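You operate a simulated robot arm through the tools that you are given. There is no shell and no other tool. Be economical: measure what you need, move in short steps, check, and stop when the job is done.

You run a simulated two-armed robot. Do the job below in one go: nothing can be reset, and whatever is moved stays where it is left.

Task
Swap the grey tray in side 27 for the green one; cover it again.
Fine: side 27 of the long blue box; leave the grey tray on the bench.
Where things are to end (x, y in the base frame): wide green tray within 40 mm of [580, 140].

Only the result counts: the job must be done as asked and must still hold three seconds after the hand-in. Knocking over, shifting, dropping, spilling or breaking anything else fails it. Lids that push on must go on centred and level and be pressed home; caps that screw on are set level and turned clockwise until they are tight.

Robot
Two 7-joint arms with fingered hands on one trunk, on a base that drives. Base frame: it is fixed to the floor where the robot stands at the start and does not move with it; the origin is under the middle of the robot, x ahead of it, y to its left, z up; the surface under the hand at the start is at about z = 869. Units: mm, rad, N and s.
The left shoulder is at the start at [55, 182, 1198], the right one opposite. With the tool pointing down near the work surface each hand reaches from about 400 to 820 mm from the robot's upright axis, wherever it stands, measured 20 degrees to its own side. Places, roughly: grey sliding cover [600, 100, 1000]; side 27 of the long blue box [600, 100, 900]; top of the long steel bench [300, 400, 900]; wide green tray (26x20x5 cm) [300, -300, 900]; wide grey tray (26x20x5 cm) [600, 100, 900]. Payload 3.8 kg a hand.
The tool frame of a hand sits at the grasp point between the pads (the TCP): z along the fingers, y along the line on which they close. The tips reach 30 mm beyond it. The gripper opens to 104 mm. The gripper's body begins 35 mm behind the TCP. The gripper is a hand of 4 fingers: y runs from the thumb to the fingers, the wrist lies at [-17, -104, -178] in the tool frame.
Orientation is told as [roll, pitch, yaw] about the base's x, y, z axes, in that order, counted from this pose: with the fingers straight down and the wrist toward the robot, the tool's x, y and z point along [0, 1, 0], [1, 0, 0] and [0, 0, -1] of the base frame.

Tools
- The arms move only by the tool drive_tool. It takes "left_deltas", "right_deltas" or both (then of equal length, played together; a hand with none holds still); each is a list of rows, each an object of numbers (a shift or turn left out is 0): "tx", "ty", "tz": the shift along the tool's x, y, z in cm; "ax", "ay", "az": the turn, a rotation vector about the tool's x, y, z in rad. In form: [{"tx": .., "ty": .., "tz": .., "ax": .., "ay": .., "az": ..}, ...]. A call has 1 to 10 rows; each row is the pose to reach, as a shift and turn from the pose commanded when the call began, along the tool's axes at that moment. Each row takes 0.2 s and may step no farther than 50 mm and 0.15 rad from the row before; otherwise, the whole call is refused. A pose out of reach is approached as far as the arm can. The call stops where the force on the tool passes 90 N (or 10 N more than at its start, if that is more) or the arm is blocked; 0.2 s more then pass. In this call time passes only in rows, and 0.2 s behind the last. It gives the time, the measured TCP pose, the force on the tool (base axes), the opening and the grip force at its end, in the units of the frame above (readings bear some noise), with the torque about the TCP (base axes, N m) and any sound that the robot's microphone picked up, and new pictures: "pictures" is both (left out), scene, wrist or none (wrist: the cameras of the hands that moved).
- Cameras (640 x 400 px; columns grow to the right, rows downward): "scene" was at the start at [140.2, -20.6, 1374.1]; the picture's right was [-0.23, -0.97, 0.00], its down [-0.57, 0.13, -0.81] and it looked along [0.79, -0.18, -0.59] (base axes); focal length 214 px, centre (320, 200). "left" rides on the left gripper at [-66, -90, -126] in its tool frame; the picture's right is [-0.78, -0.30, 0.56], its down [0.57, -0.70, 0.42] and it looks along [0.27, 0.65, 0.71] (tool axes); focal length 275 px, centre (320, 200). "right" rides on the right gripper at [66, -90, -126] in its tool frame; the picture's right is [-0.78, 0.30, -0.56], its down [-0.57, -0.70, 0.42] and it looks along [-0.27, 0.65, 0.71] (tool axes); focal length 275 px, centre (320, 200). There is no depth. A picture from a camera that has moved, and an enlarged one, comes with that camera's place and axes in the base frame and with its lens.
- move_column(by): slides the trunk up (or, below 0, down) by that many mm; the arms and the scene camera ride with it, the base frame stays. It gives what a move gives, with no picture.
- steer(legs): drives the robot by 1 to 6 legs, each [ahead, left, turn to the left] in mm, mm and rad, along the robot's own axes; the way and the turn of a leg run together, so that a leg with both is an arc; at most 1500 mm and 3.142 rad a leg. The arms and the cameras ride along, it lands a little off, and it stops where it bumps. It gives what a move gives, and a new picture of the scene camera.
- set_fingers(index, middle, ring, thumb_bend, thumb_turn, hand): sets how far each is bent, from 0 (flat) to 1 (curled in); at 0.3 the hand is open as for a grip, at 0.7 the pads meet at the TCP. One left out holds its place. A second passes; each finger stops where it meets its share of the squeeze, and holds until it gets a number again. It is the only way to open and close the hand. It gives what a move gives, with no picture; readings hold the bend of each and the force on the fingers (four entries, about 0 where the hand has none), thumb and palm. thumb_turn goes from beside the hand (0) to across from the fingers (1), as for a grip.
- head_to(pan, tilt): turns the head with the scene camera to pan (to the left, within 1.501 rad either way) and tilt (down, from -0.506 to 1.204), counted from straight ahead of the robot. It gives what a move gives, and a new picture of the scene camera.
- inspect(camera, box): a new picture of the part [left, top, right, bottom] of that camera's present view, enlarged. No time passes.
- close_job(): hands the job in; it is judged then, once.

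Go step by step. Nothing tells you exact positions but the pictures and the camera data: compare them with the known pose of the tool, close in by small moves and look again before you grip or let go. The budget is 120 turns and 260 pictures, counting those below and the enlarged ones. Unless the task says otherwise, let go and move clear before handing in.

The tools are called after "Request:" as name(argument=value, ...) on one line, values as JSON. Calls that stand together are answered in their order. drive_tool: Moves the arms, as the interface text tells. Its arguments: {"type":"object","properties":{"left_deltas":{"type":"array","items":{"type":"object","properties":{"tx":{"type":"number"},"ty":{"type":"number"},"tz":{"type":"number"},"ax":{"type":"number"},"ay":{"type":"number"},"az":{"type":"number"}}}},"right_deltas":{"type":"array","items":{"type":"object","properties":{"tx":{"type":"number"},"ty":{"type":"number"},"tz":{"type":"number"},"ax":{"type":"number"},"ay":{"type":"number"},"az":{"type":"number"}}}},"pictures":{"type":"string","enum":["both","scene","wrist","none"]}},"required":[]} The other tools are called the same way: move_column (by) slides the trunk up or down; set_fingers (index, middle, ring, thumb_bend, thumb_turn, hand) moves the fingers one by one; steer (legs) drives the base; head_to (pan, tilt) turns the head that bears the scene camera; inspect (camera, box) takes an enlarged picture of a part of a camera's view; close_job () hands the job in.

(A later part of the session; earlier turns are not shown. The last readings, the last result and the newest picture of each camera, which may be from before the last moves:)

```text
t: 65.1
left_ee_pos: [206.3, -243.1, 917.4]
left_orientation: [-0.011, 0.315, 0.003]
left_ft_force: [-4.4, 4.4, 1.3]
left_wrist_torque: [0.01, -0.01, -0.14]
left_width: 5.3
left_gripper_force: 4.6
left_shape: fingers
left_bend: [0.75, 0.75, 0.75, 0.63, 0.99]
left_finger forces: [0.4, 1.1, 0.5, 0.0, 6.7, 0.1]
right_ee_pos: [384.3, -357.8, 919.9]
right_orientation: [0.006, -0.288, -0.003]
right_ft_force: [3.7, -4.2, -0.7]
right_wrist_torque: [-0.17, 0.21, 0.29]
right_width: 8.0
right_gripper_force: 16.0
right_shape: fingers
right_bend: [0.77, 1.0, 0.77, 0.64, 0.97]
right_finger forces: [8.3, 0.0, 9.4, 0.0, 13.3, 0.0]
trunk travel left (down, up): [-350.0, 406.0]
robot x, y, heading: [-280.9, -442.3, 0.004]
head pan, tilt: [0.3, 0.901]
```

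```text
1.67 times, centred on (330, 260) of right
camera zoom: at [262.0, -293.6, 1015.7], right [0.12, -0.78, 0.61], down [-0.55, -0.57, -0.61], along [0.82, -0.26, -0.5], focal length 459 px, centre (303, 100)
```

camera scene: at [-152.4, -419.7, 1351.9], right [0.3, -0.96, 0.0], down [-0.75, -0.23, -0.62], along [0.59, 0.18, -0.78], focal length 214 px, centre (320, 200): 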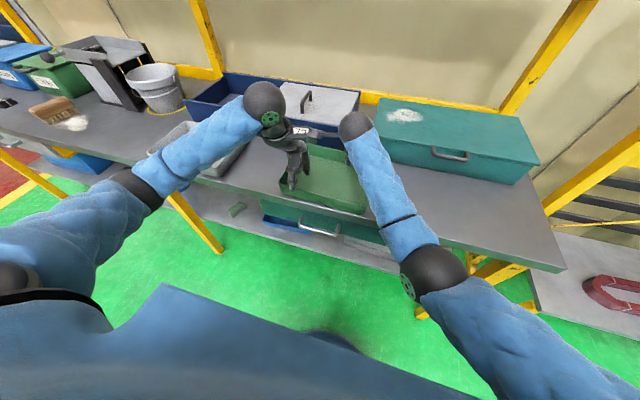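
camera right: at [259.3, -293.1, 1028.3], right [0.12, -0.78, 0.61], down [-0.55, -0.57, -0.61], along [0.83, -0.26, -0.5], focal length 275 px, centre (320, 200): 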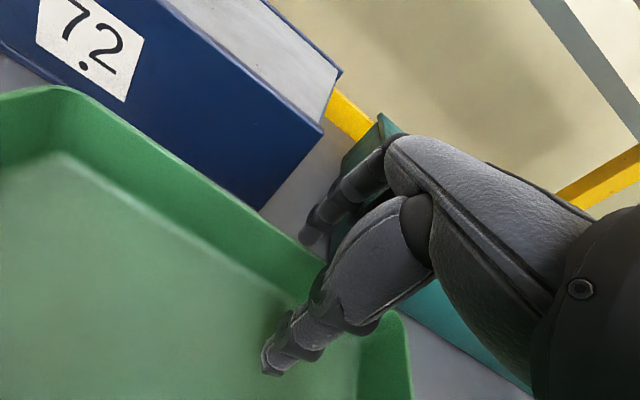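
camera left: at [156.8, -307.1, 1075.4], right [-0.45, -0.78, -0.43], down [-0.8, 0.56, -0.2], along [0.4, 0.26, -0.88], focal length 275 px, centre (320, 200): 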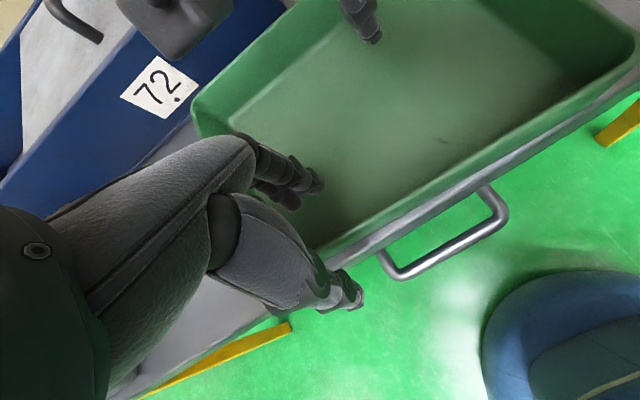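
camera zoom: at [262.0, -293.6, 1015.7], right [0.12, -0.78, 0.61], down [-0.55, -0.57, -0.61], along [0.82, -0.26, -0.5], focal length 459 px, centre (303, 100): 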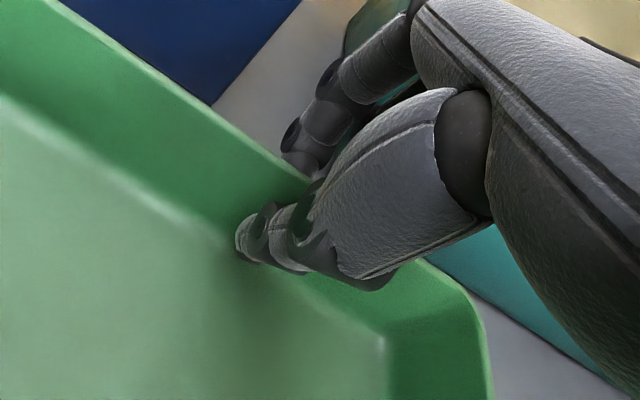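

Both rims are held. I'll firm the left grip and lift 30 mm.

Request:
set_fingers(hand="left", thumb_bend=0.75, index=0.78, middle=0.78, ring=0.78)

Request:
drive_tool(left_deltas=[{"ty": -0.15, "tz": -0.48}, {"ty": -0.31, "tz": -0.95}, {"ty": -0.62, "tz": -1.9}, {"ty": -0.93, "tz": -2.85}], right_deltas=[{"ty": 0.14, "tz": -0.48}, {"ty": 0.29, "tz": -0.96}, {"ty": 0.57, "tz": -1.92}, {"ty": 0.86, "tz": -2.88}], pictures="scene")

Request:
inspect(camera="scene", box=[240, 100, 420, 235])

```text
t: 66.1
left_ee_pos: [204.9, -243.8, 917.9]
left_orientation: [-0.016, 0.314, 0.003]
left_ft_force: [-2.7, 1.8, -0.2]
left_wrist_torque: [-0.01, -0.05, -0.27]
left_width: 5.0
left_gripper_force: 14.8
left_shape: fingers
left_bend: [0.78, 0.78, 0.78, 0.63, 0.98]
left_finger forces: [4.4, 4.1, 4.9, 0.0, 16.2, 0.0]
right_ee_pos: [384.1, -358.5, 919.5]
right_orientation: [0.011, -0.289, -0.005]
right_ft_force: [2.9, -1.6, 0.3]
right_wrist_torque: [-0.17, 0.17, 0.31]
right_width: 7.6
right_gripper_force: 15.6
right_shape: fingers
right_bend: [0.77, 1.0, 0.77, 0.64, 0.97]
right_finger forces: [7.8, 0.1, 9.0, 0.0, 14.4, 0.1]
trunk travel left (down, up): [-350.0, 406.0]
robot x, y, heading: [-280.6, -443.9, 0.002]
head pan, tilt: [0.3, 0.901]
```

```text
t: 67.1
left_ee_pos: [205.1, -241.8, 947.0]
left_orientation: [-0.013, 0.314, 0.001]
left_ft_force: [-5.5, 2.0, -2.6]
left_wrist_torque: [0.12, -0.07, -0.39]
left_width: 5.3
left_gripper_force: 15.4
left_shape: fingers
left_bend: [0.78, 0.78, 0.78, 0.63, 0.98]
left_finger forces: [2.2, 3.8, 7.3, 0.0, 17.2, 0.0]
right_ee_pos: [383.4, -357.3, 949.9]
right_orientation: [0.009, -0.29, -0.002]
right_ft_force: [5.6, -2.0, -0.7]
right_wrist_torque: [-0.05, 0.15, 0.29]
right_width: 7.2
right_gripper_force: 15.5
right_shape: fingers
right_bend: [0.77, 1.0, 0.77, 0.65, 0.97]
right_finger forces: [9.3, 0.1, 8.7, 0.1, 13.3, 0.0]
trunk travel left (down, up): [-350.0, 406.0]
robot x, y, heading: [-281.2, -443.3, 0.0]
head pan, tilt: [0.3, 0.901]
camera scene: at [-152.3, -419.8, 1351.9], right [0.3, -0.96, 0.0], down [-0.75, -0.23, -0.62], along [0.59, 0.18, -0.78], focal length 214 px, centre (320, 200)
```

scene: 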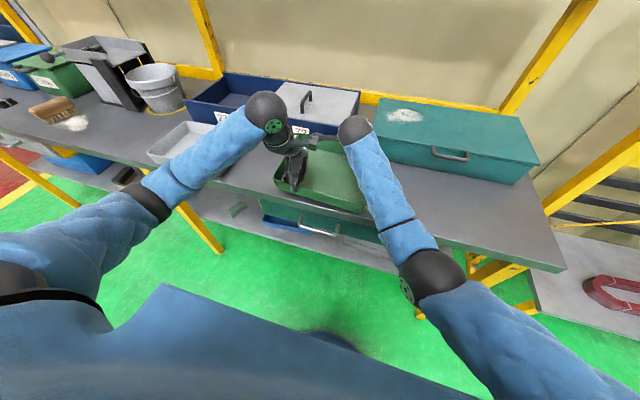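

```text
2.96 times, centred on (330, 168) of scene
camera zoom: at [-152.3, -419.8, 1351.9], right [0.3, -0.96, 0.0], down [-0.75, -0.23, -0.62], along [0.59, 0.18, -0.78], focal length 636 px, centre (290, 296)
```

zoom: 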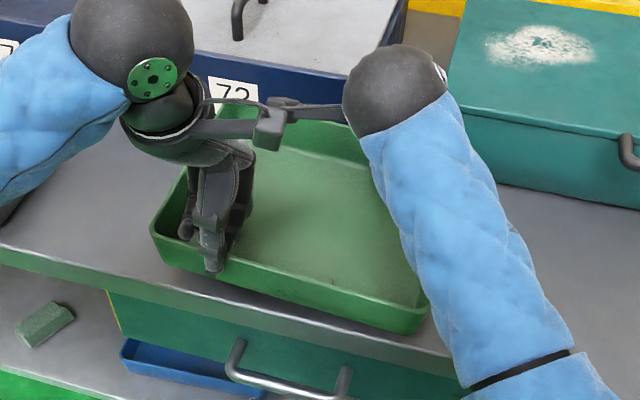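

The green tray is lifted level. I'll raise it another 125 mm, then drive left and forward.

Request:
drive_tool(left_deltas=[{"ty": -0.39, "tz": -1.19}, {"ty": -0.77, "tz": -2.38}, {"ty": -1.16, "tz": -3.57}, {"ty": -1.55, "tz": -4.75}, {"ty": -1.93, "tz": -5.94}, {"ty": -2.32, "tz": -7.13}, {"ty": -2.7, "tz": -8.32}, {"ty": -3.09, "tz": -9.5}, {"ty": -3.48, "tz": -10.7}, {"ty": -3.86, "tz": -11.9}], right_deltas=[{"ty": 0.36, "tz": -1.2}, {"ty": 0.71, "tz": -2.4}, {"ty": 1.07, "tz": -3.6}, {"ty": 1.43, "tz": -4.8}, {"ty": 1.78, "tz": -6.0}, {"ty": 2.14, "tz": -7.2}, {"ty": 2.5, "tz": -8.4}, {"ty": 2.85, "tz": -9.6}, {"ty": 3.2, "tz": -10.8}, {"ty": 3.57, "tz": -12.0}], pictures="none")

Request:
steer(legs=[[0, 225, 0], [0, 225, 0]])

```text
t: 69.3
left_ee_pos: [206.5, -241.7, 1073.4]
left_orientation: [-0.014, 0.312, 0.001]
left_ft_force: [-0.7, -0.9, -1.7]
left_wrist_torque: [0.11, -0.1, -0.38]
left_width: 5.1
left_gripper_force: 16.4
left_shape: fingers
left_bend: [0.78, 0.78, 0.78, 0.63, 0.98]
left_finger forces: [2.8, 5.1, 8.9, 0.0, 16.2, 0.1]
right_ee_pos: [384.5, -358.6, 1075.7]
right_orientation: [0.01, -0.288, -0.003]
right_ft_force: [-0.8, 1.2, 0.1]
right_wrist_torque: [-0.01, 0.25, 0.28]
right_width: 7.2
right_gripper_force: 15.0
right_shape: fingers
right_bend: [0.77, 1.0, 0.77, 0.65, 0.96]
right_finger forces: [7.9, 0.0, 7.2, 0.0, 15.2, 0.1]
trunk travel left (down, up): [-350.0, 406.0]
robot x, y, heading: [-280.7, -446.4, 0.003]
head pan, tilt: [0.3, 0.901]
```

```text
t: 72.3
left_ee_pos: [209.5, 206.9, 1073.1]
left_orientation: [-0.016, 0.313, -0.008]
left_ft_force: [1.8, -1.3, -3.0]
left_wrist_torque: [0.08, -0.13, -0.39]
left_width: 5.1
left_gripper_force: 17.2
left_shape: fingers
left_bend: [0.78, 0.78, 0.78, 0.63, 0.98]
left_finger forces: [3.1, 5.5, 9.7, 0.1, 15.7, 0.0]
right_ee_pos: [386.9, 88.4, 1075.5]
right_orientation: [0.007, -0.29, -0.009]
right_ft_force: [-1.6, 2.5, -0.7]
right_wrist_torque: [-0.02, 0.27, 0.25]
right_width: 7.1
right_gripper_force: 15.7
right_shape: fingers
right_bend: [0.77, 1.0, 0.77, 0.65, 0.96]
right_finger forces: [7.8, 0.1, 7.1, 0.1, 16.4, 0.0]
trunk travel left (down, up): [-350.0, 406.0]
robot x, y, heading: [-276.3, 7.9, -0.007]
head pan, tilt: [0.3, 0.901]
camera scene: at [-149.9, 32.4, 1351.8], right [0.29, -0.96, 0.0], down [-0.75, -0.23, -0.62], along [0.59, 0.18, -0.78], focal length 214 px, centre (320, 200)
```

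scene: 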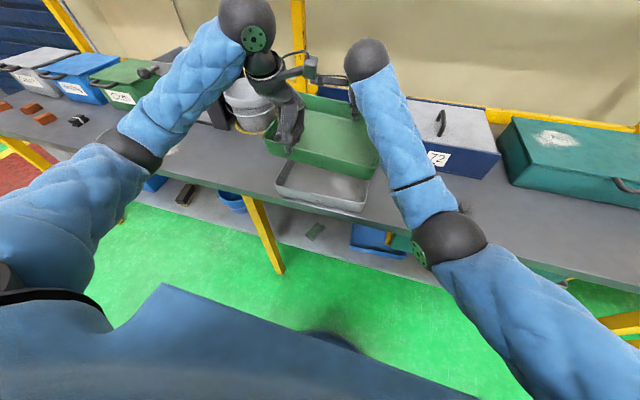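

Request:
steer(legs=[[140, 0, 0.007], [137, 0, 0]])

Request:
inspect(camera="scene", box=[220, 60, 420, 220])

Request:
inspect(camera="left", box=[0, 0, 640, 400])

Request:
inspect(camera="right", box=[0, 0, 640, 400])

```text
t: 74.6
left_ee_pos: [486.5, 209.8, 1071.5]
left_orientation: [-0.015, 0.315, 0.001]
left_ft_force: [1.1, -1.8, -3.2]
left_wrist_torque: [0.11, -0.08, -0.43]
left_width: 5.2
left_gripper_force: 16.6
left_shape: fingers
left_bend: [0.78, 0.78, 0.78, 0.63, 0.98]
left_finger forces: [3.1, 5.3, 9.4, 0.0, 15.9, 0.0]
right_ee_pos: [665.1, 92.4, 1075.2]
right_orientation: [0.01, -0.288, -0.005]
right_ft_force: [-0.1, 1.0, -0.5]
right_wrist_torque: [0.02, 0.3, 0.26]
right_width: 7.2
right_gripper_force: 15.3
right_shape: fingers
right_bend: [0.77, 1.0, 0.77, 0.65, 0.96]
right_finger forces: [7.9, 0.0, 7.3, 0.0, 16.0, 0.1]
trunk travel left (down, up): [-350.0, 406.0]
robot x, y, heading: [-3.0, 8.3, 0.004]
head pan, tilt: [0.3, 0.901]
camera scene: at [128.2, 31.6, 1351.6], right [0.3, -0.96, 0.0], down [-0.75, -0.23, -0.62], along [0.59, 0.18, -0.79], focal length 214 px, centre (320, 200)
```

scene: 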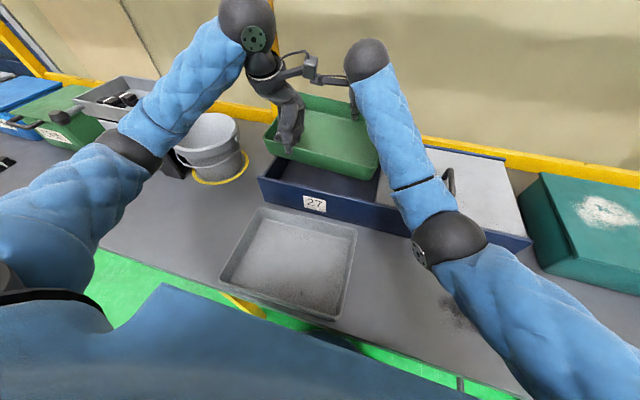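

```text
2.50 times, centred on (320, 140) of scene
camera zoom: at [128.2, 31.6, 1351.6], right [0.3, -0.96, 0.0], down [-0.75, -0.23, -0.62], along [0.59, 0.18, -0.79], focal length 536 px, centre (320, 350)
```

zoom: 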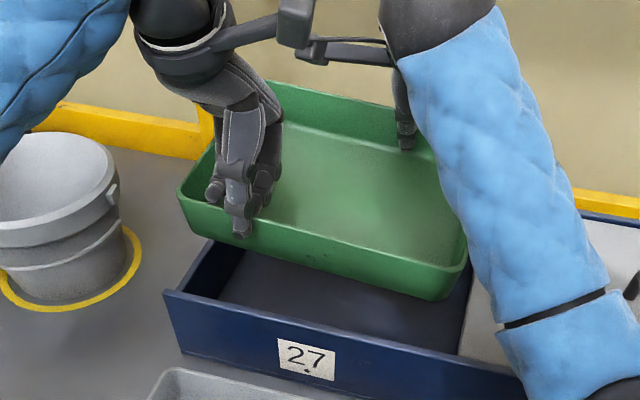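

```text
1.00 times, centred on (320, 200) of left (not enlarged: the box is as wide or as high as the picture)
camera zoom: at [440.2, 145.7, 1220.1], right [-0.45, -0.78, -0.43], down [-0.8, 0.57, -0.19], along [0.39, 0.26, -0.88], focal length 275 px, centre (320, 200)
```

zoom: 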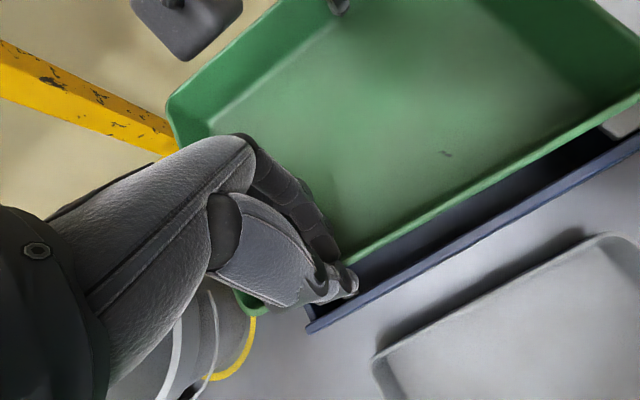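

```text
1.00 times, centred on (320, 200) of right (not enlarged: the box is as wide or as high as the picture)
camera zoom: at [542.0, 157.6, 1170.7], right [0.13, -0.78, 0.61], down [-0.55, -0.57, -0.61], along [0.82, -0.26, -0.5], focal length 275 px, centre (320, 200)
```

zoom: 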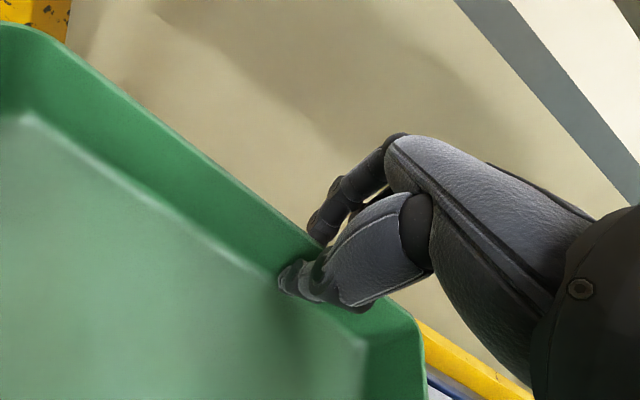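

The tray hangs over side 27. I'll check its alignment with the box closely before lowering.

Request:
inspect(camera="left", box=[300, 60, 640, 350])

Request:
head_to(pan=0.28, tilt=0.75)

```text
1.38 times, centred on (470, 205) of left
camera zoom: at [440.2, 145.7, 1220.1], right [-0.45, -0.78, -0.43], down [-0.8, 0.57, -0.19], along [0.39, 0.26, -0.88], focal length 380 px, centre (113, 193)
```

zoom: 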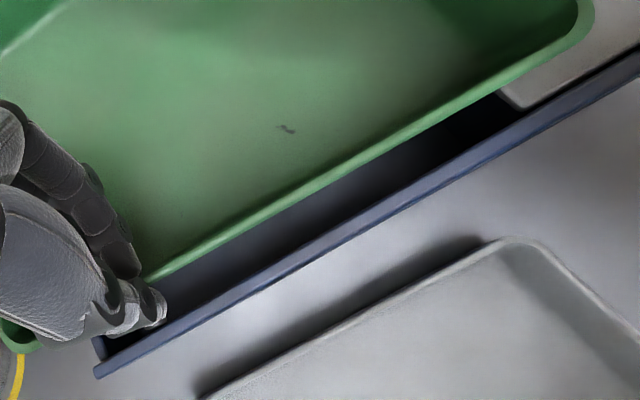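

```text
t: 75.3
left_ee_pos: [484.8, 208.9, 1073.2]
left_orientation: [-0.015, 0.312, 0.002]
left_ft_force: [0.3, -1.4, -3.1]
left_wrist_torque: [0.15, -0.11, -0.4]
left_width: 4.9
left_gripper_force: 16.4
left_shape: fingers
left_bend: [0.78, 0.78, 0.78, 0.63, 0.98]
left_finger forces: [3.1, 5.0, 8.7, 0.0, 15.9, 0.1]
right_ee_pos: [662.2, 92.6, 1075.3]
right_orientation: [0.007, -0.288, -0.003]
right_ft_force: [0.7, 1.1, -1.1]
right_wrist_torque: [-0.02, 0.21, 0.27]
right_width: 7.3
right_gripper_force: 15.7
right_shape: fingers
right_bend: [0.77, 1.0, 0.77, 0.65, 0.96]
right_finger forces: [8.1, 0.1, 7.6, 0.0, 15.8, 0.1]
trunk travel left (down, up): [-350.0, 406.0]
robot x, y, heading: [-3.3, 8.2, 0.0]
head pan, tilt: [0.279, 0.75]
camera scene: at [133.3, 32.1, 1363.8], right [0.28, -0.96, 0.0], down [-0.66, -0.19, -0.73], along [0.7, 0.2, -0.68], focal length 214 px, centre (320, 200)
```

scene: 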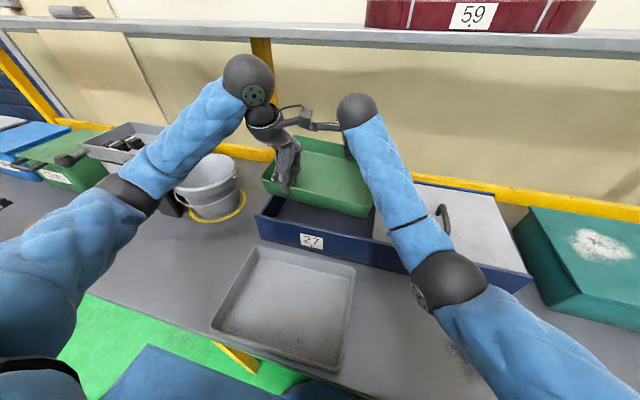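

The tray's front rim sits about 9 mm closer to me relative to the hands than the grey one did. I'll shift both hands 9.5 mm forward and lower 50 mm to just above the box.

Request:
drive_tool(left_deltas=[{"ty": 0.5, "tz": -0.15}, {"ty": 0.95, "tz": -0.29, "tx": 0.1}, {"ty": 1.45, "tz": 1.3, "tx": 0.1}, {"ty": 1.95, "tz": 2.9, "tx": 0.1}, {"ty": 2.45, "tz": 4.46, "tx": 0.1}], right_deltas=[{"ty": 0.5, "tz": 0.15}, {"ty": 0.91, "tz": 0.27, "tx": 0.1}, {"ty": 0.44, "tz": 1.87, "tx": 0.1}, {"ty": -0.04, "tz": 3.47, "tx": 0.1}, {"ty": -0.52, "tz": 5.06, "tx": 0.1}], pictures="both")

Request:
inspect(camera="scene", box=[230, 120, 430, 280])

Request:
inspect(camera="left", box=[300, 60, 640, 350])

```text
t: 76.5
left_ee_pos: [494.6, 209.7, 1021.0]
left_orientation: [-0.012, 0.315, 0.002]
left_ft_force: [-3.0, 1.6, -2.0]
left_wrist_torque: [0.15, -0.03, -0.41]
left_width: 5.2
left_gripper_force: 15.6
left_shape: fingers
left_bend: [0.78, 0.78, 0.78, 0.63, 0.98]
left_finger forces: [2.7, 4.3, 7.9, 0.0, 16.9, 0.1]
right_ee_pos: [671.7, 91.8, 1025.8]
right_orientation: [0.007, -0.289, -0.004]
right_ft_force: [2.2, -0.9, 0.0]
right_wrist_torque: [-0.04, 0.17, 0.28]
right_width: 7.1
right_gripper_force: 16.5
right_shape: fingers
right_bend: [0.77, 1.0, 0.77, 0.65, 0.96]
right_finger forces: [9.1, 0.0, 8.3, 0.0, 14.4, 0.0]
trunk travel left (down, up): [-350.0, 406.0]
robot x, y, heading: [0.0, 11.7, -0.006]
head pan, tilt: [0.279, 0.75]
camera scene: at [133.9, 32.2, 1363.7], right [0.28, -0.96, 0.0], down [-0.66, -0.19, -0.73], along [0.7, 0.2, -0.68], focal length 214 px, centre (320, 200)
camera right: at [549.6, 158.2, 1121.2], right [0.12, -0.78, 0.61], down [-0.55, -0.57, -0.61], along [0.82, -0.26, -0.5], focal length 275 px, centre (320, 200)
camera left: at [448.5, 146.5, 1169.6], right [-0.45, -0.78, -0.43], down [-0.8, 0.57, -0.19], along [0.39, 0.26, -0.88], focal length 275 px, centre (320, 200)
```

scene: 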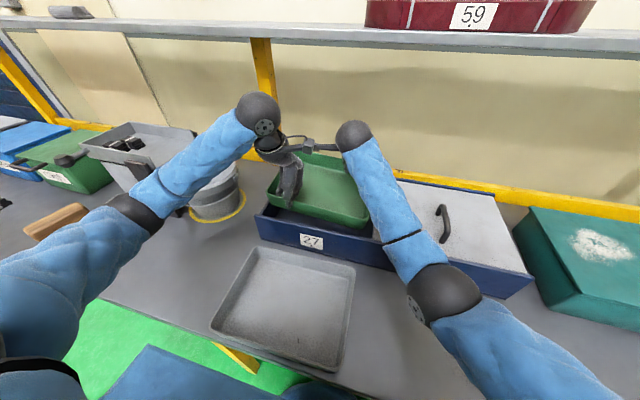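
right: 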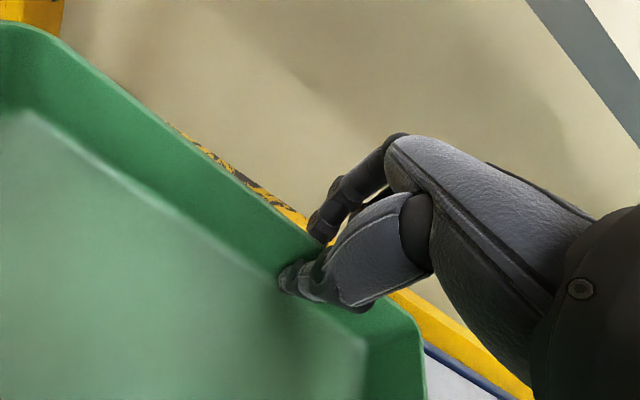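
left: 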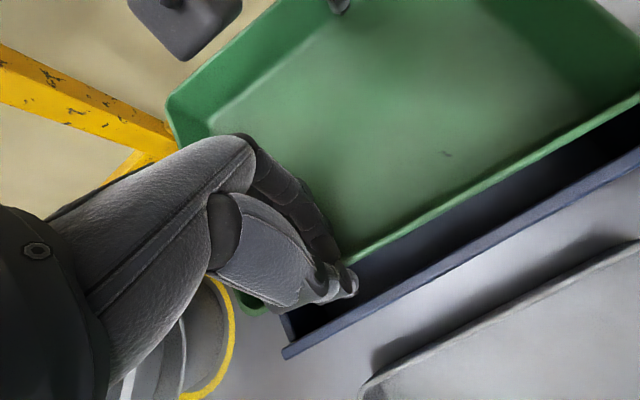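

```text
2.50 times, centred on (330, 200) of scene
camera zoom: at [133.9, 32.2, 1363.7], right [0.28, -0.96, 0.0], down [-0.66, -0.19, -0.73], along [0.7, 0.2, -0.68], focal length 536 px, centre (295, 200)
```

zoom: 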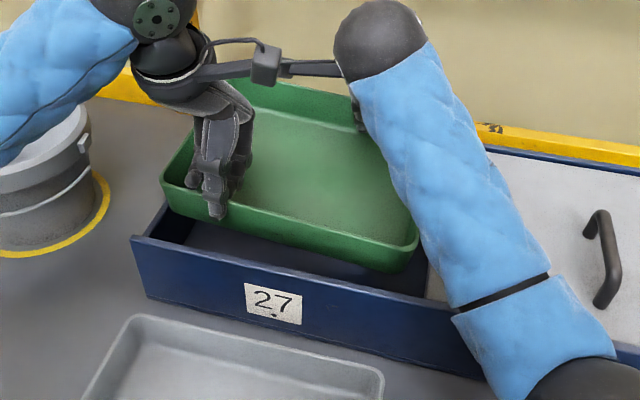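

```text
1.38 times, centred on (470, 205) of left
camera zoom: at [448.5, 146.5, 1169.6], right [-0.45, -0.78, -0.43], down [-0.8, 0.57, -0.19], along [0.39, 0.26, -0.88], focal length 380 px, centre (113, 193)
```

zoom: 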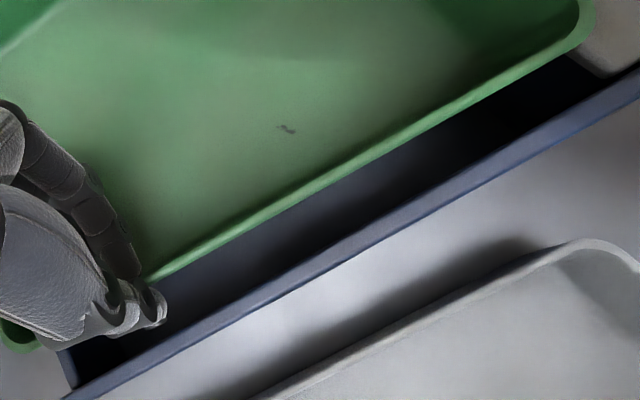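

Alignment looks good all round. I'll lower 30 mm more in small steps so the tray enters between the walls, watching the forces.

Request:
drive_tool(left_deltas=[{"ty": 0.37, "tz": 0.51}, {"ty": 0.56, "tz": 1.08}, {"ty": 0.74, "tz": 1.65}, {"ty": 0.93, "tz": 2.22}, {"ty": 1.11, "tz": 2.79}], right_deltas=[{"ty": 0.02, "tz": 0.63}, {"ty": -0.15, "tz": 1.21}, {"ty": -0.32, "tz": 1.78}, {"ty": -0.49, "tz": 2.36}, {"ty": -0.66, "tz": 2.93}], pictures="wrist")

Request:
inspect(camera="left", box=[240, 120, 560, 350])

Request:
inspect(camera="scene", box=[230, 120, 430, 280])

```text
t: 77.7
left_ee_pos: [495.0, 208.8, 991.4]
left_orientation: [-0.013, 0.315, 0.004]
left_ft_force: [-4.4, 2.7, -2.9]
left_wrist_torque: [0.11, -0.03, -0.34]
left_width: 5.0
left_gripper_force: 15.1
left_shape: fingers
left_bend: [0.78, 0.78, 0.78, 0.63, 0.98]
left_finger forces: [3.4, 3.6, 6.1, 0.0, 17.4, 0.0]
right_ee_pos: [674.3, 94.9, 994.8]
right_orientation: [0.008, -0.289, -0.005]
right_ft_force: [5.9, -2.6, -1.1]
right_wrist_torque: [-0.07, 0.12, 0.28]
right_width: 6.7
right_gripper_force: 16.4
right_shape: fingers
right_bend: [0.77, 1.0, 0.77, 0.65, 0.96]
right_finger forces: [9.5, 0.0, 9.1, 0.0, 13.8, 0.0]
trunk travel left (down, up): [-350.0, 406.0]
robot x, y, heading: [-0.3, 11.0, 0.002]
head pan, tilt: [0.279, 0.75]
camera right: at [552.2, 159.9, 1092.3], right [0.12, -0.78, 0.61], down [-0.55, -0.57, -0.61], along [0.82, -0.26, -0.5], focal length 275 px, centre (320, 200)
camera left: at [450.3, 145.9, 1140.4], right [-0.45, -0.78, -0.43], down [-0.8, 0.57, -0.19], along [0.4, 0.26, -0.88], focal length 275 px, centre (320, 200)
```

right: 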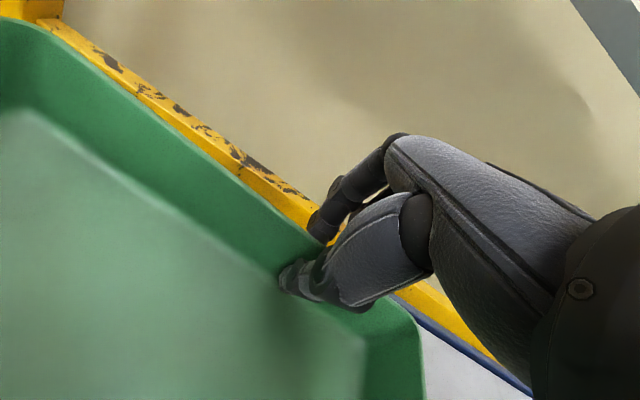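
left: 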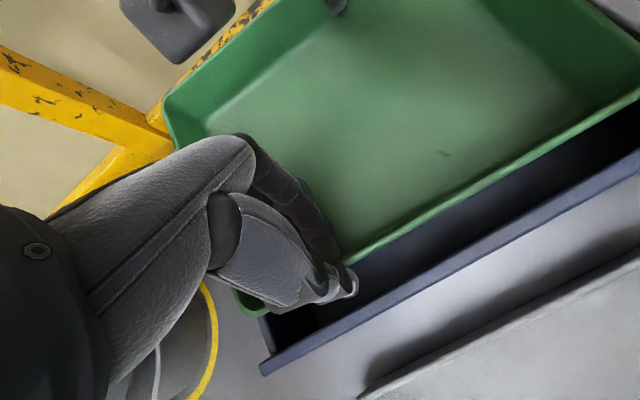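

```text
1.74 times, centred on (400, 235) of left
camera zoom: at [450.3, 145.9, 1140.4], right [-0.45, -0.78, -0.43], down [-0.8, 0.57, -0.19], along [0.4, 0.26, -0.88], focal length 479 px, centre (181, 139)
```

zoom: 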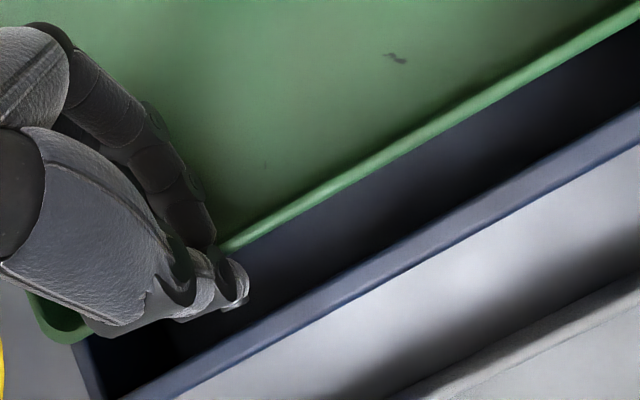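

```text
2.50 times, centred on (330, 200) of scene
camera zoom: at [133.8, 32.2, 1363.7], right [0.28, -0.96, 0.0], down [-0.66, -0.19, -0.73], along [0.7, 0.2, -0.68], focal length 536 px, centre (295, 200)
```

zoom: 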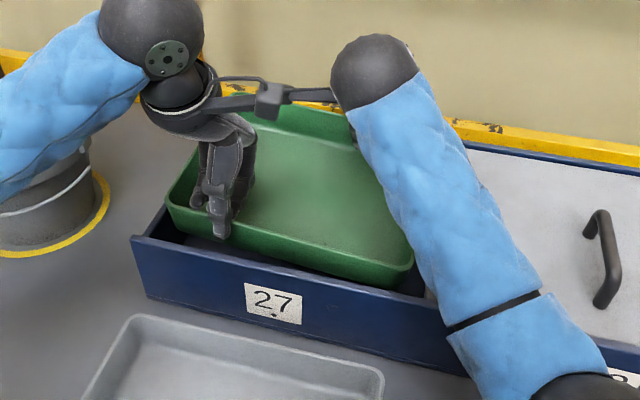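

The tray is entering cleanly with no side forces. I'll go down another 30 mm in small steps.

Request:
drive_tool(left_deltas=[{"ty": 0.19, "tz": 0.57}, {"ty": 0.37, "tz": 1.14}, {"ty": 0.56, "tz": 1.71}, {"ty": 0.74, "tz": 2.28}, {"ty": 0.93, "tz": 2.85}], right_deltas=[{"ty": -0.17, "tz": 0.58}, {"ty": -0.34, "tz": 1.15}, {"ty": -0.51, "tz": 1.73}, {"ty": -0.68, "tz": 2.3}, {"ty": -0.86, "tz": 2.88}], pictures="wrist")

Request:
inspect(camera="scene", box=[230, 120, 430, 280])

```text
t: 78.9
left_ee_pos: [496.8, 210.0, 962.8]
left_orientation: [-0.014, 0.314, 0.001]
left_ft_force: [-6.6, 3.5, -2.2]
left_wrist_torque: [0.18, -0.05, -0.41]
left_width: 5.3
left_gripper_force: 14.9
left_shape: fingers
left_bend: [0.78, 0.78, 0.78, 0.63, 0.98]
left_finger forces: [1.8, 3.2, 7.2, 0.1, 17.6, 0.1]
right_ee_pos: [673.8, 92.8, 965.5]
right_orientation: [0.007, -0.29, -0.004]
right_ft_force: [6.6, -2.3, -0.8]
right_wrist_torque: [-0.05, 0.14, 0.33]
right_width: 6.7
right_gripper_force: 17.2
right_shape: fingers
right_bend: [0.77, 1.0, 0.77, 0.65, 0.96]
right_finger forces: [9.9, 0.0, 9.5, 0.0, 13.3, 0.0]
trunk travel left (down, up): [-350.0, 406.0]
robot x, y, heading: [-3.9, 9.2, 0.003]
head pan, tilt: [0.279, 0.75]
camera right: at [551.2, 159.1, 1061.4], right [0.12, -0.78, 0.61], down [-0.55, -0.57, -0.61], along [0.82, -0.26, -0.5], focal length 275 px, centre (320, 200)
camera left: at [450.4, 145.8, 1110.9], right [-0.45, -0.78, -0.43], down [-0.8, 0.57, -0.19], along [0.39, 0.26, -0.88], focal length 275 px, centre (320, 200)
```

right: 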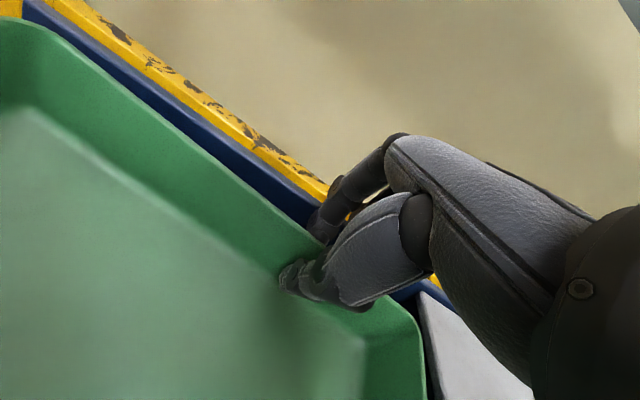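
left: 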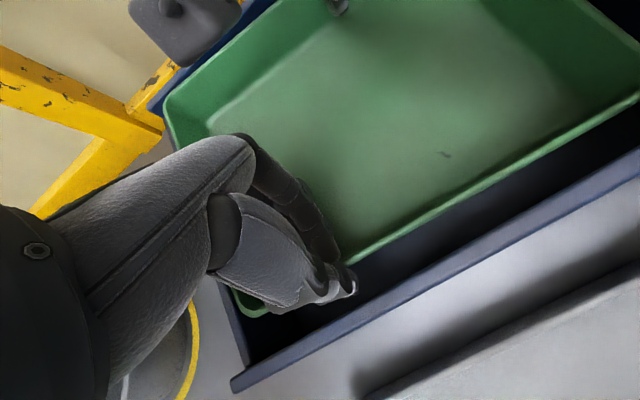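

```text
2.50 times, centred on (330, 200) of scene
camera zoom: at [133.7, 32.1, 1363.7], right [0.28, -0.96, 0.0], down [-0.66, -0.19, -0.73], along [0.7, 0.2, -0.68], focal length 536 px, centre (295, 200)
```

zoom: 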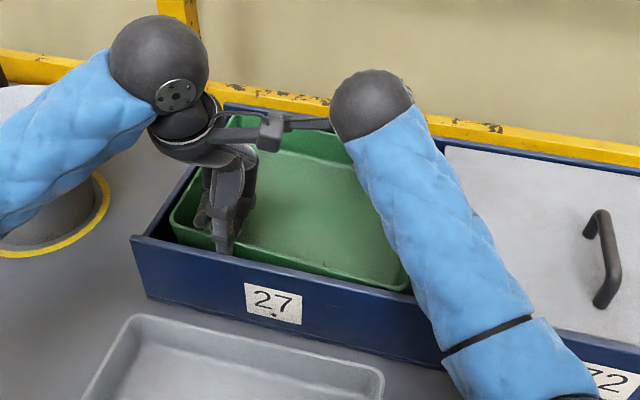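

Request:
inspect(camera="right", box=[360, 260, 520, 400])

Request:
inspect(camera="left", box=[160, 230, 400, 400])

Request:
inspect(camera="left", box=[500, 0, 640, 120])

```text
2.86 times, centred on (440, 330) of right
camera zoom: at [551.2, 159.1, 1061.4], right [0.12, -0.78, 0.61], down [-0.55, -0.57, -0.61], along [0.82, -0.26, -0.5], focal length 786 px, centre (-23, -171)
```

zoom: 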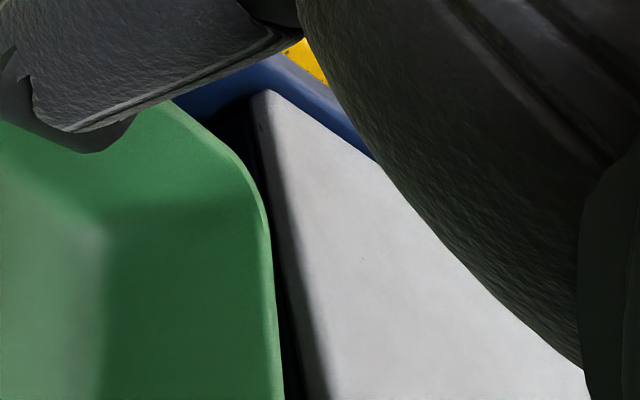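

```text
2.35 times, centred on (280, 315) of left
camera zoom: at [450.4, 145.8, 1110.9], right [-0.45, -0.78, -0.43], down [-0.8, 0.57, -0.19], along [0.39, 0.26, -0.88], focal length 648 px, centre (414, -71)
```

zoom: 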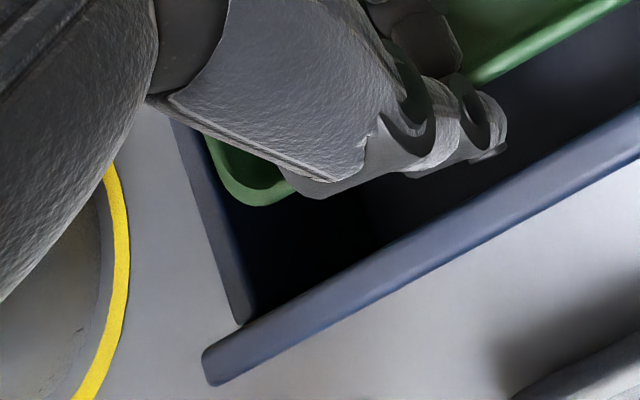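

```text
3.33 times, centred on (570, 60) of left
camera zoom: at [450.4, 145.8, 1110.9], right [-0.45, -0.78, -0.43], down [-0.8, 0.57, -0.19], along [0.39, 0.26, -0.88], focal length 918 px, centre (-513, 667)
```

zoom: 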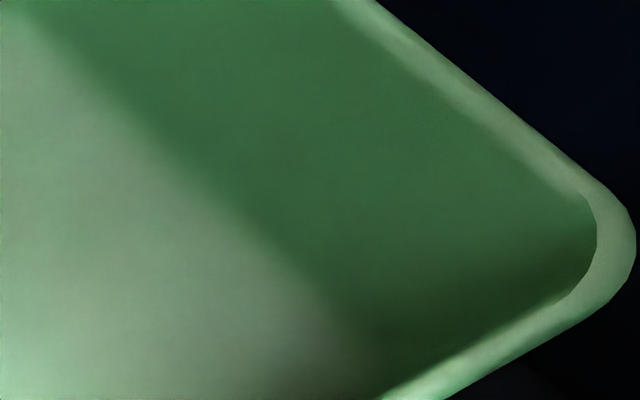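

The cover actually lies at about z 955, recessed between the walls, and the tray clears it and the end wall. I'll continue down another 27 mm.

Request:
drive_tool(left_deltas=[{"ty": 0.19, "tz": 0.57}, {"ty": 0.37, "tz": 1.14}, {"ty": 0.56, "tz": 1.71}, {"ty": 0.7, "tz": 2.14}, {"ty": 0.84, "tz": 2.57}], right_deltas=[{"ty": -0.17, "tz": 0.58}, {"ty": -0.34, "tz": 1.15}, {"ty": -0.51, "tz": 1.73}, {"ty": -0.64, "tz": 2.16}, {"ty": -0.77, "tz": 2.59}], pictures="none")

Request:
inspect(camera="scene", box=[230, 120, 430, 280])

```text
t: 80.1
left_ee_pos: [492.6, 210.0, 938.5]
left_orientation: [-0.014, 0.308, 0.002]
left_ft_force: [-5.8, 4.8, -1.5]
left_wrist_torque: [0.07, -0.01, -0.28]
left_width: 6.0
left_gripper_force: 14.2
left_shape: fingers
left_bend: [0.78, 0.78, 0.78, 0.63, 0.98]
left_finger forces: [5.4, 2.8, 3.3, 0.0, 16.9, 0.1]
right_ee_pos: [670.6, 96.3, 944.0]
right_orientation: [0.011, -0.3, -0.001]
right_ft_force: [-12.0, -5.7, 17.1]
right_wrist_torque: [-0.75, -0.74, -0.13]
right_width: 7.1
right_gripper_force: 30.6
right_shape: fingers
right_bend: [0.77, 1.0, 0.76, 0.65, 0.97]
right_finger forces: [8.3, 0.0, 36.7, 0.1, 15.3, 0.0]
trunk travel left (down, up): [-350.0, 406.0]
robot x, y, heading: [-2.7, 9.4, -0.003]
head pan, tilt: [0.279, 0.75]
```

```text
2.50 times, centred on (330, 200) of scene
camera zoom: at [128.8, 31.8, 1364.5], right [0.28, -0.96, 0.0], down [-0.65, -0.19, -0.73], along [0.71, 0.2, -0.68], focal length 536 px, centre (295, 200)
```

zoom: 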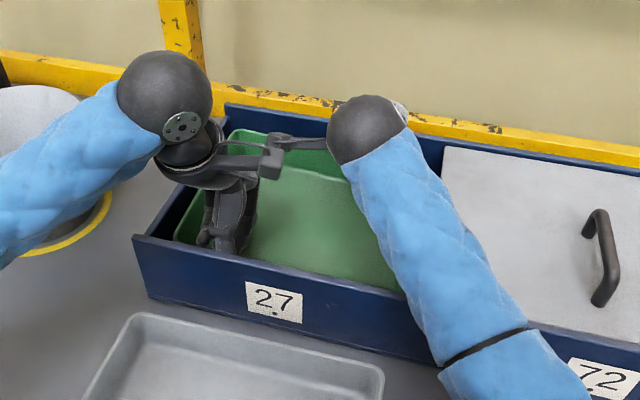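

The right ring finger rests on the back wall edge, so I'll shift everything 7 mm toward me and continue down.

Request:
drive_tool(left_deltas=[{"ty": -0.4, "tz": 0.0}, {"ty": -0.65, "tz": 0.2}, {"ty": -0.5, "tz": 0.65}, {"ty": -0.4, "tz": 1.0}], right_deltas=[{"ty": -0.3, "tz": -0.4}, {"ty": -0.7, "tz": 0.0}, {"ty": -0.85, "tz": 0.6}, {"ty": -1.0, "tz": 1.2}], pictures="wrist")

Request:
inspect(camera="scene", box=[230, 120, 430, 280])

```text
t: 81.1
left_ee_pos: [490.5, 209.8, 929.5]
left_orientation: [-0.015, 0.311, 0.002]
left_ft_force: [-0.6, 3.6, 0.9]
left_wrist_torque: [-0.05, 0.0, -0.25]
left_width: 4.8
left_gripper_force: 15.0
left_shape: fingers
left_bend: [0.78, 0.78, 0.77, 0.64, 0.98]
left_finger forces: [7.1, 3.1, 3.4, 0.0, 17.9, 0.0]
right_ee_pos: [667.5, 93.9, 923.4]
right_orientation: [0.009, -0.287, -0.003]
right_ft_force: [-1.6, -2.2, 1.1]
right_wrist_torque: [-0.32, 0.09, 0.26]
right_width: 7.6
right_gripper_force: 20.6
right_shape: fingers
right_bend: [0.77, 1.0, 0.77, 0.65, 0.97]
right_finger forces: [8.3, 0.1, 16.8, 0.1, 16.8, 0.0]
trunk travel left (down, up): [-350.0, 406.0]
robot x, y, heading: [1.6, 8.7, -0.002]
head pan, tilt: [0.279, 0.75]
camera right: at [545.0, 159.6, 1019.8], right [0.12, -0.78, 0.61], down [-0.55, -0.57, -0.61], along [0.82, -0.26, -0.5], focal length 275 px, centre (320, 200)
camera left: at [443.0, 145.2, 1076.3], right [-0.45, -0.78, -0.43], down [-0.8, 0.56, -0.2], along [0.4, 0.26, -0.88], focal length 275 px, centre (320, 200)
```

right: 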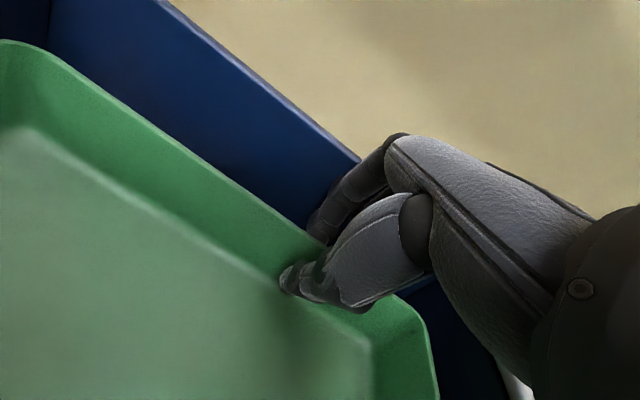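
left: 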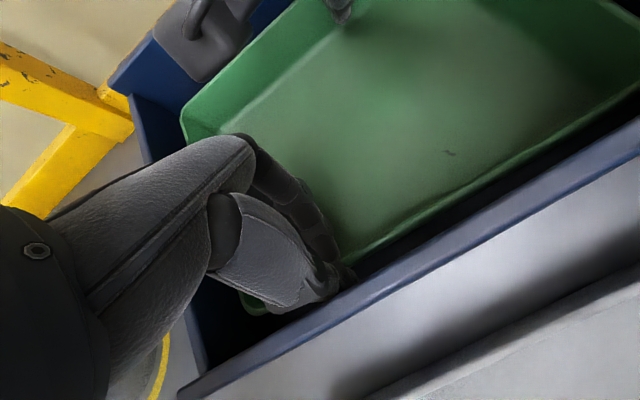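

```text
2.50 times, centred on (330, 200) of scene
camera zoom: at [132.9, 32.1, 1363.9], right [0.28, -0.96, 0.0], down [-0.66, -0.19, -0.73], along [0.7, 0.2, -0.68], focal length 536 px, centre (295, 200)
```

zoom: 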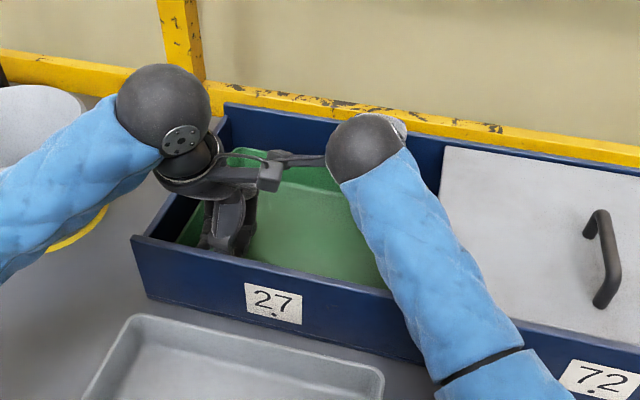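

Nearly down; a few more millimetres until it rests on the floor of the box.

Request:
drive_tool(left_deltas=[{"ty": 0.09, "tz": 0.28}, {"ty": 0.17, "tz": 0.52}, {"ty": 0.22, "tz": 0.67}], right_deltas=[{"ty": 0.0, "tz": 0.0}, {"ty": -0.03, "tz": 0.1}, {"ty": -0.06, "tz": 0.2}], pictures="none")

```text
t: 81.9
left_ee_pos: [491.2, 208.0, 922.8]
left_orientation: [-0.016, 0.303, 0.004]
left_ft_force: [3.2, 6.0, 29.0]
left_wrist_torque: [0.03, 0.59, -0.4]
left_width: 5.3
left_gripper_force: 22.3
left_shape: fingers
left_bend: [0.78, 0.78, 0.78, 0.64, 0.98]
left_finger forces: [6.3, 5.1, 6.6, 0.0, 28.5, 0.0]
right_ee_pos: [666.9, 92.7, 922.8]
right_orientation: [0.008, -0.29, -0.003]
right_ft_force: [2.7, -2.2, 0.1]
right_wrist_torque: [-0.25, 0.15, 0.36]
right_width: 7.6
right_gripper_force: 18.4
right_shape: fingers
right_bend: [0.77, 1.0, 0.77, 0.65, 0.97]
right_finger forces: [8.8, 0.1, 12.4, 0.0, 15.4, 0.0]
trunk travel left (down, up): [-350.0, 406.0]
robot x, y, heading: [-5.9, 9.3, 0.001]
head pan, tilt: [0.279, 0.75]
```

The front is down (29 N). I'll ease the left up a touch, the right down 2 mm, then release.

Request:
drive_tool(left_deltas=[{"ty": -0.06, "tz": -0.19}], right_deltas=[{"ty": -0.06, "tz": 0.2}], pictures="none")

Request:
set_fingers(hand="right", thumb_bend=0.3, index=0.69, ring=0.69)

Request:
set_fingers(hand="left", thumb_bend=0.66, index=0.3, middle=0.3, ring=0.3)

Request:
inspect(camera="left", box=[180, 80, 640, 400])

Request:
inspect(camera="right", box=[180, 100, 500, 320])

```text
t: 82.3
left_ee_pos: [489.8, 208.6, 925.0]
left_orientation: [-0.012, 0.308, 0.002]
left_ft_force: [9.0, 4.7, 22.7]
left_wrist_torque: [0.08, 0.26, -0.44]
left_width: 5.0
left_gripper_force: 23.7
left_shape: fingers
left_bend: [0.78, 0.78, 0.78, 0.65, 0.98]
left_finger forces: [9.2, 6.8, 8.8, 0.0, 22.9, 0.0]
right_ee_pos: [666.7, 94.1, 920.7]
right_orientation: [0.008, -0.293, -0.002]
right_ft_force: [-1.7, -2.9, 3.8]
right_wrist_torque: [-0.31, 0.04, 0.21]
right_width: 7.5
right_gripper_force: 21.8
right_shape: fingers
right_bend: [0.77, 1.0, 0.77, 0.65, 0.97]
right_finger forces: [8.9, 0.1, 17.5, 0.0, 16.7, 0.0]
trunk travel left (down, up): [-350.0, 406.0]
robot x, y, heading: [-0.2, 11.7, -0.003]
head pan, tilt: [0.279, 0.75]
```

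```text
t: 83.3
left_ee_pos: [490.6, 207.9, 924.9]
left_orientation: [-0.014, 0.31, 0.001]
left_ft_force: [10.5, 3.3, 23.8]
left_wrist_torque: [0.05, 0.3, -0.41]
left_width: 5.0
left_gripper_force: 23.0
left_shape: fingers
left_bend: [0.78, 0.78, 0.78, 0.65, 0.98]
left_finger forces: [9.1, 7.1, 8.9, 0.1, 20.8, 0.0]
right_ee_pos: [667.2, 95.2, 921.2]
right_orientation: [0.01, -0.289, -0.003]
right_ft_force: [-0.4, 0.7, -0.8]
right_wrist_torque: [0.0, 0.0, -0.05]
right_width: 54.4
right_gripper_force: 0.3
right_shape: fingers
right_bend: [0.69, 1.0, 0.69, 0.3, 0.97]
right_finger forces: [0.1, 0.0, 0.9, 0.0, 0.1, 0.0]
trunk travel left (down, up): [-350.0, 406.0]
robot x, y, heading: [1.0, 6.8, 0.001]
head pan, tilt: [0.279, 0.75]
```

```text
t: 84.3
left_ee_pos: [489.4, 209.3, 922.6]
left_orientation: [-0.015, 0.312, 0.003]
left_ft_force: [-3.0, -0.2, 3.8]
left_wrist_torque: [0.04, -0.14, -0.01]
left_width: 60.1
left_gripper_force: 2.7
left_shape: fingers
left_bend: [0.3, 0.32, 0.3, 0.65, 0.97]
left_finger forces: [0.0, 4.0, 0.0, 0.0, 1.0, 0.0]
right_ee_pos: [667.1, 94.5, 920.3]
right_orientation: [0.008, -0.288, -0.004]
right_ft_force: [-0.9, -0.2, 0.3]
right_wrist_torque: [0.0, -0.05, 0.0]
right_width: 54.8
right_gripper_force: 0.3
right_shape: fingers
right_bend: [0.69, 1.0, 0.69, 0.3, 0.97]
right_finger forces: [0.0, 0.0, 1.0, 0.1, 0.0, 0.0]
trunk travel left (down, up): [-350.0, 406.0]
robot x, y, heading: [0.7, 9.9, -0.003]
head pan, tilt: [0.279, 0.75]
```

```text
1.25 times, centred on (410, 240) of left
camera zoom: at [442.5, 145.0, 1070.8], right [-0.45, -0.78, -0.43], down [-0.8, 0.57, -0.2], along [0.4, 0.26, -0.88], focal length 344 px, centre (208, 150)
```

zoom: 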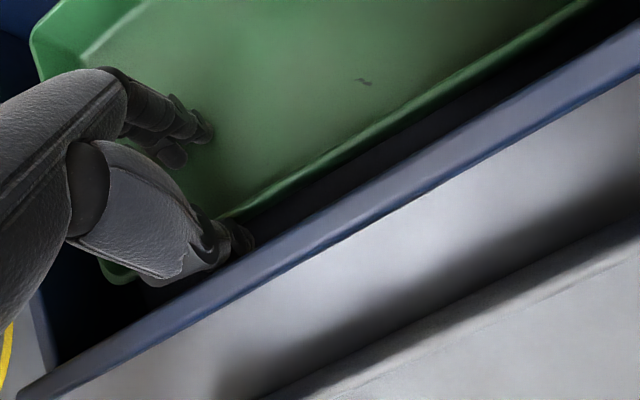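

```text
1.82 times, centred on (340, 210) of right
camera zoom: at [544.8, 159.8, 1016.6], right [0.12, -0.78, 0.61], down [-0.55, -0.57, -0.61], along [0.82, -0.26, -0.5], focal length 500 px, centre (284, 182)
```

zoom: 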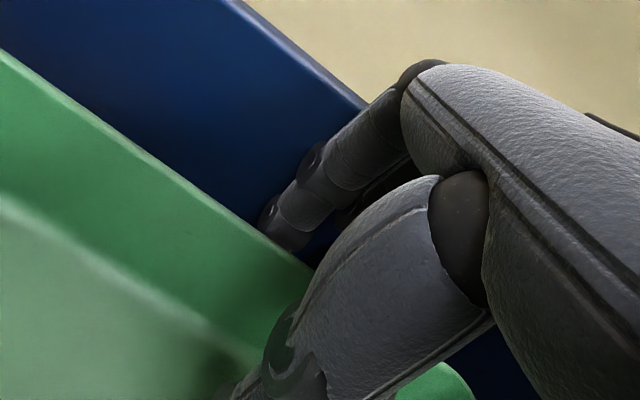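

The tray stands in side 27 and both hands are free. I'll raise them straight up slowly, then faster.

Request:
drive_tool(left_deltas=[{"ty": -0.2, "tz": -0.7}, {"ty": -0.46, "tz": -1.43}, {"ty": -0.93, "tz": -2.85}, {"ty": -1.55, "tz": -4.75}, {"ty": -2.6, "tz": -8}, {"ty": -3.7, "tz": -11.4}, {"ty": -4.9, "tz": -15.2}, {"ty": -6.1, "tz": -19}], right_deltas=[{"ty": 0.2, "tz": -0.7}, {"ty": 0.43, "tz": -1.43}, {"ty": 0.86, "tz": -2.85}, {"ty": 1.4, "tz": -4.75}, {"ty": 2.4, "tz": -8}, {"ty": 3.4, "tz": -11.4}, {"ty": 4.5, "tz": -15.2}, {"ty": 5.6, "tz": -19}], pictures="scene")

Request:
inspect(camera="scene", box=[230, 120, 550, 320])

```text
t: 86.1
left_ee_pos: [489.1, 209.4, 1123.4]
left_orientation: [-0.013, 0.313, 0.002]
left_ft_force: [-0.4, 0.0, -0.3]
left_wrist_torque: [0.01, 0.02, 0.0]
left_width: 58.9
left_gripper_force: 0.1
left_shape: fingers
left_bend: [0.3, 0.3, 0.3, 0.66, 0.97]
left_finger forces: [0.1, 0.0, 0.0, 0.0, 0.0, 0.0]
right_ee_pos: [667.0, 91.5, 1118.6]
right_orientation: [0.008, -0.29, -0.003]
right_ft_force: [-0.4, 0.2, -1.6]
right_wrist_torque: [-0.02, -0.01, -0.03]
right_width: 54.6
right_gripper_force: 0.0
right_shape: fingers
right_bend: [0.69, 1.0, 0.69, 0.3, 0.97]
right_finger forces: [0.0, 0.1, 0.0, 0.0, 0.0, 0.1]
trunk travel left (down, up): [-350.0, 406.0]
robot x, y, heading: [-3.4, 9.8, -0.002]
head pan, tilt: [0.279, 0.75]
camera scene: at [132.5, 31.8, 1363.9], right [0.28, -0.96, 0.0], down [-0.66, -0.19, -0.73], along [0.7, 0.2, -0.68], focal length 214 px, centre (320, 200)
```

scene: 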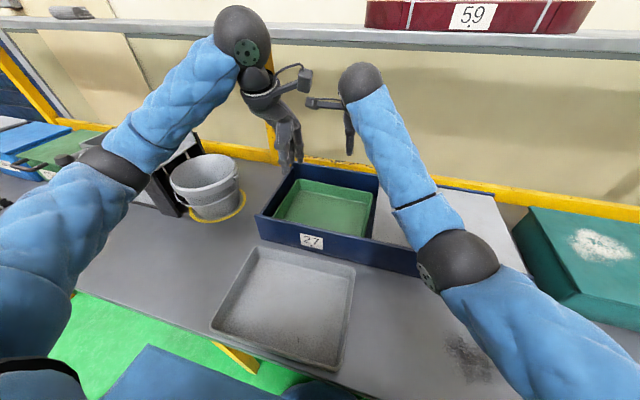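

```text
2.00 times, centred on (390, 220) of scene
camera zoom: at [132.5, 31.8, 1363.9], right [0.28, -0.96, 0.0], down [-0.66, -0.19, -0.73], along [0.7, 0.2, -0.68], focal length 429 px, centre (180, 160)
```

zoom: 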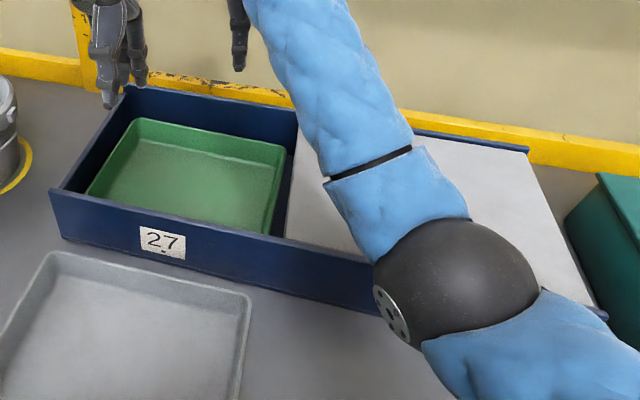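

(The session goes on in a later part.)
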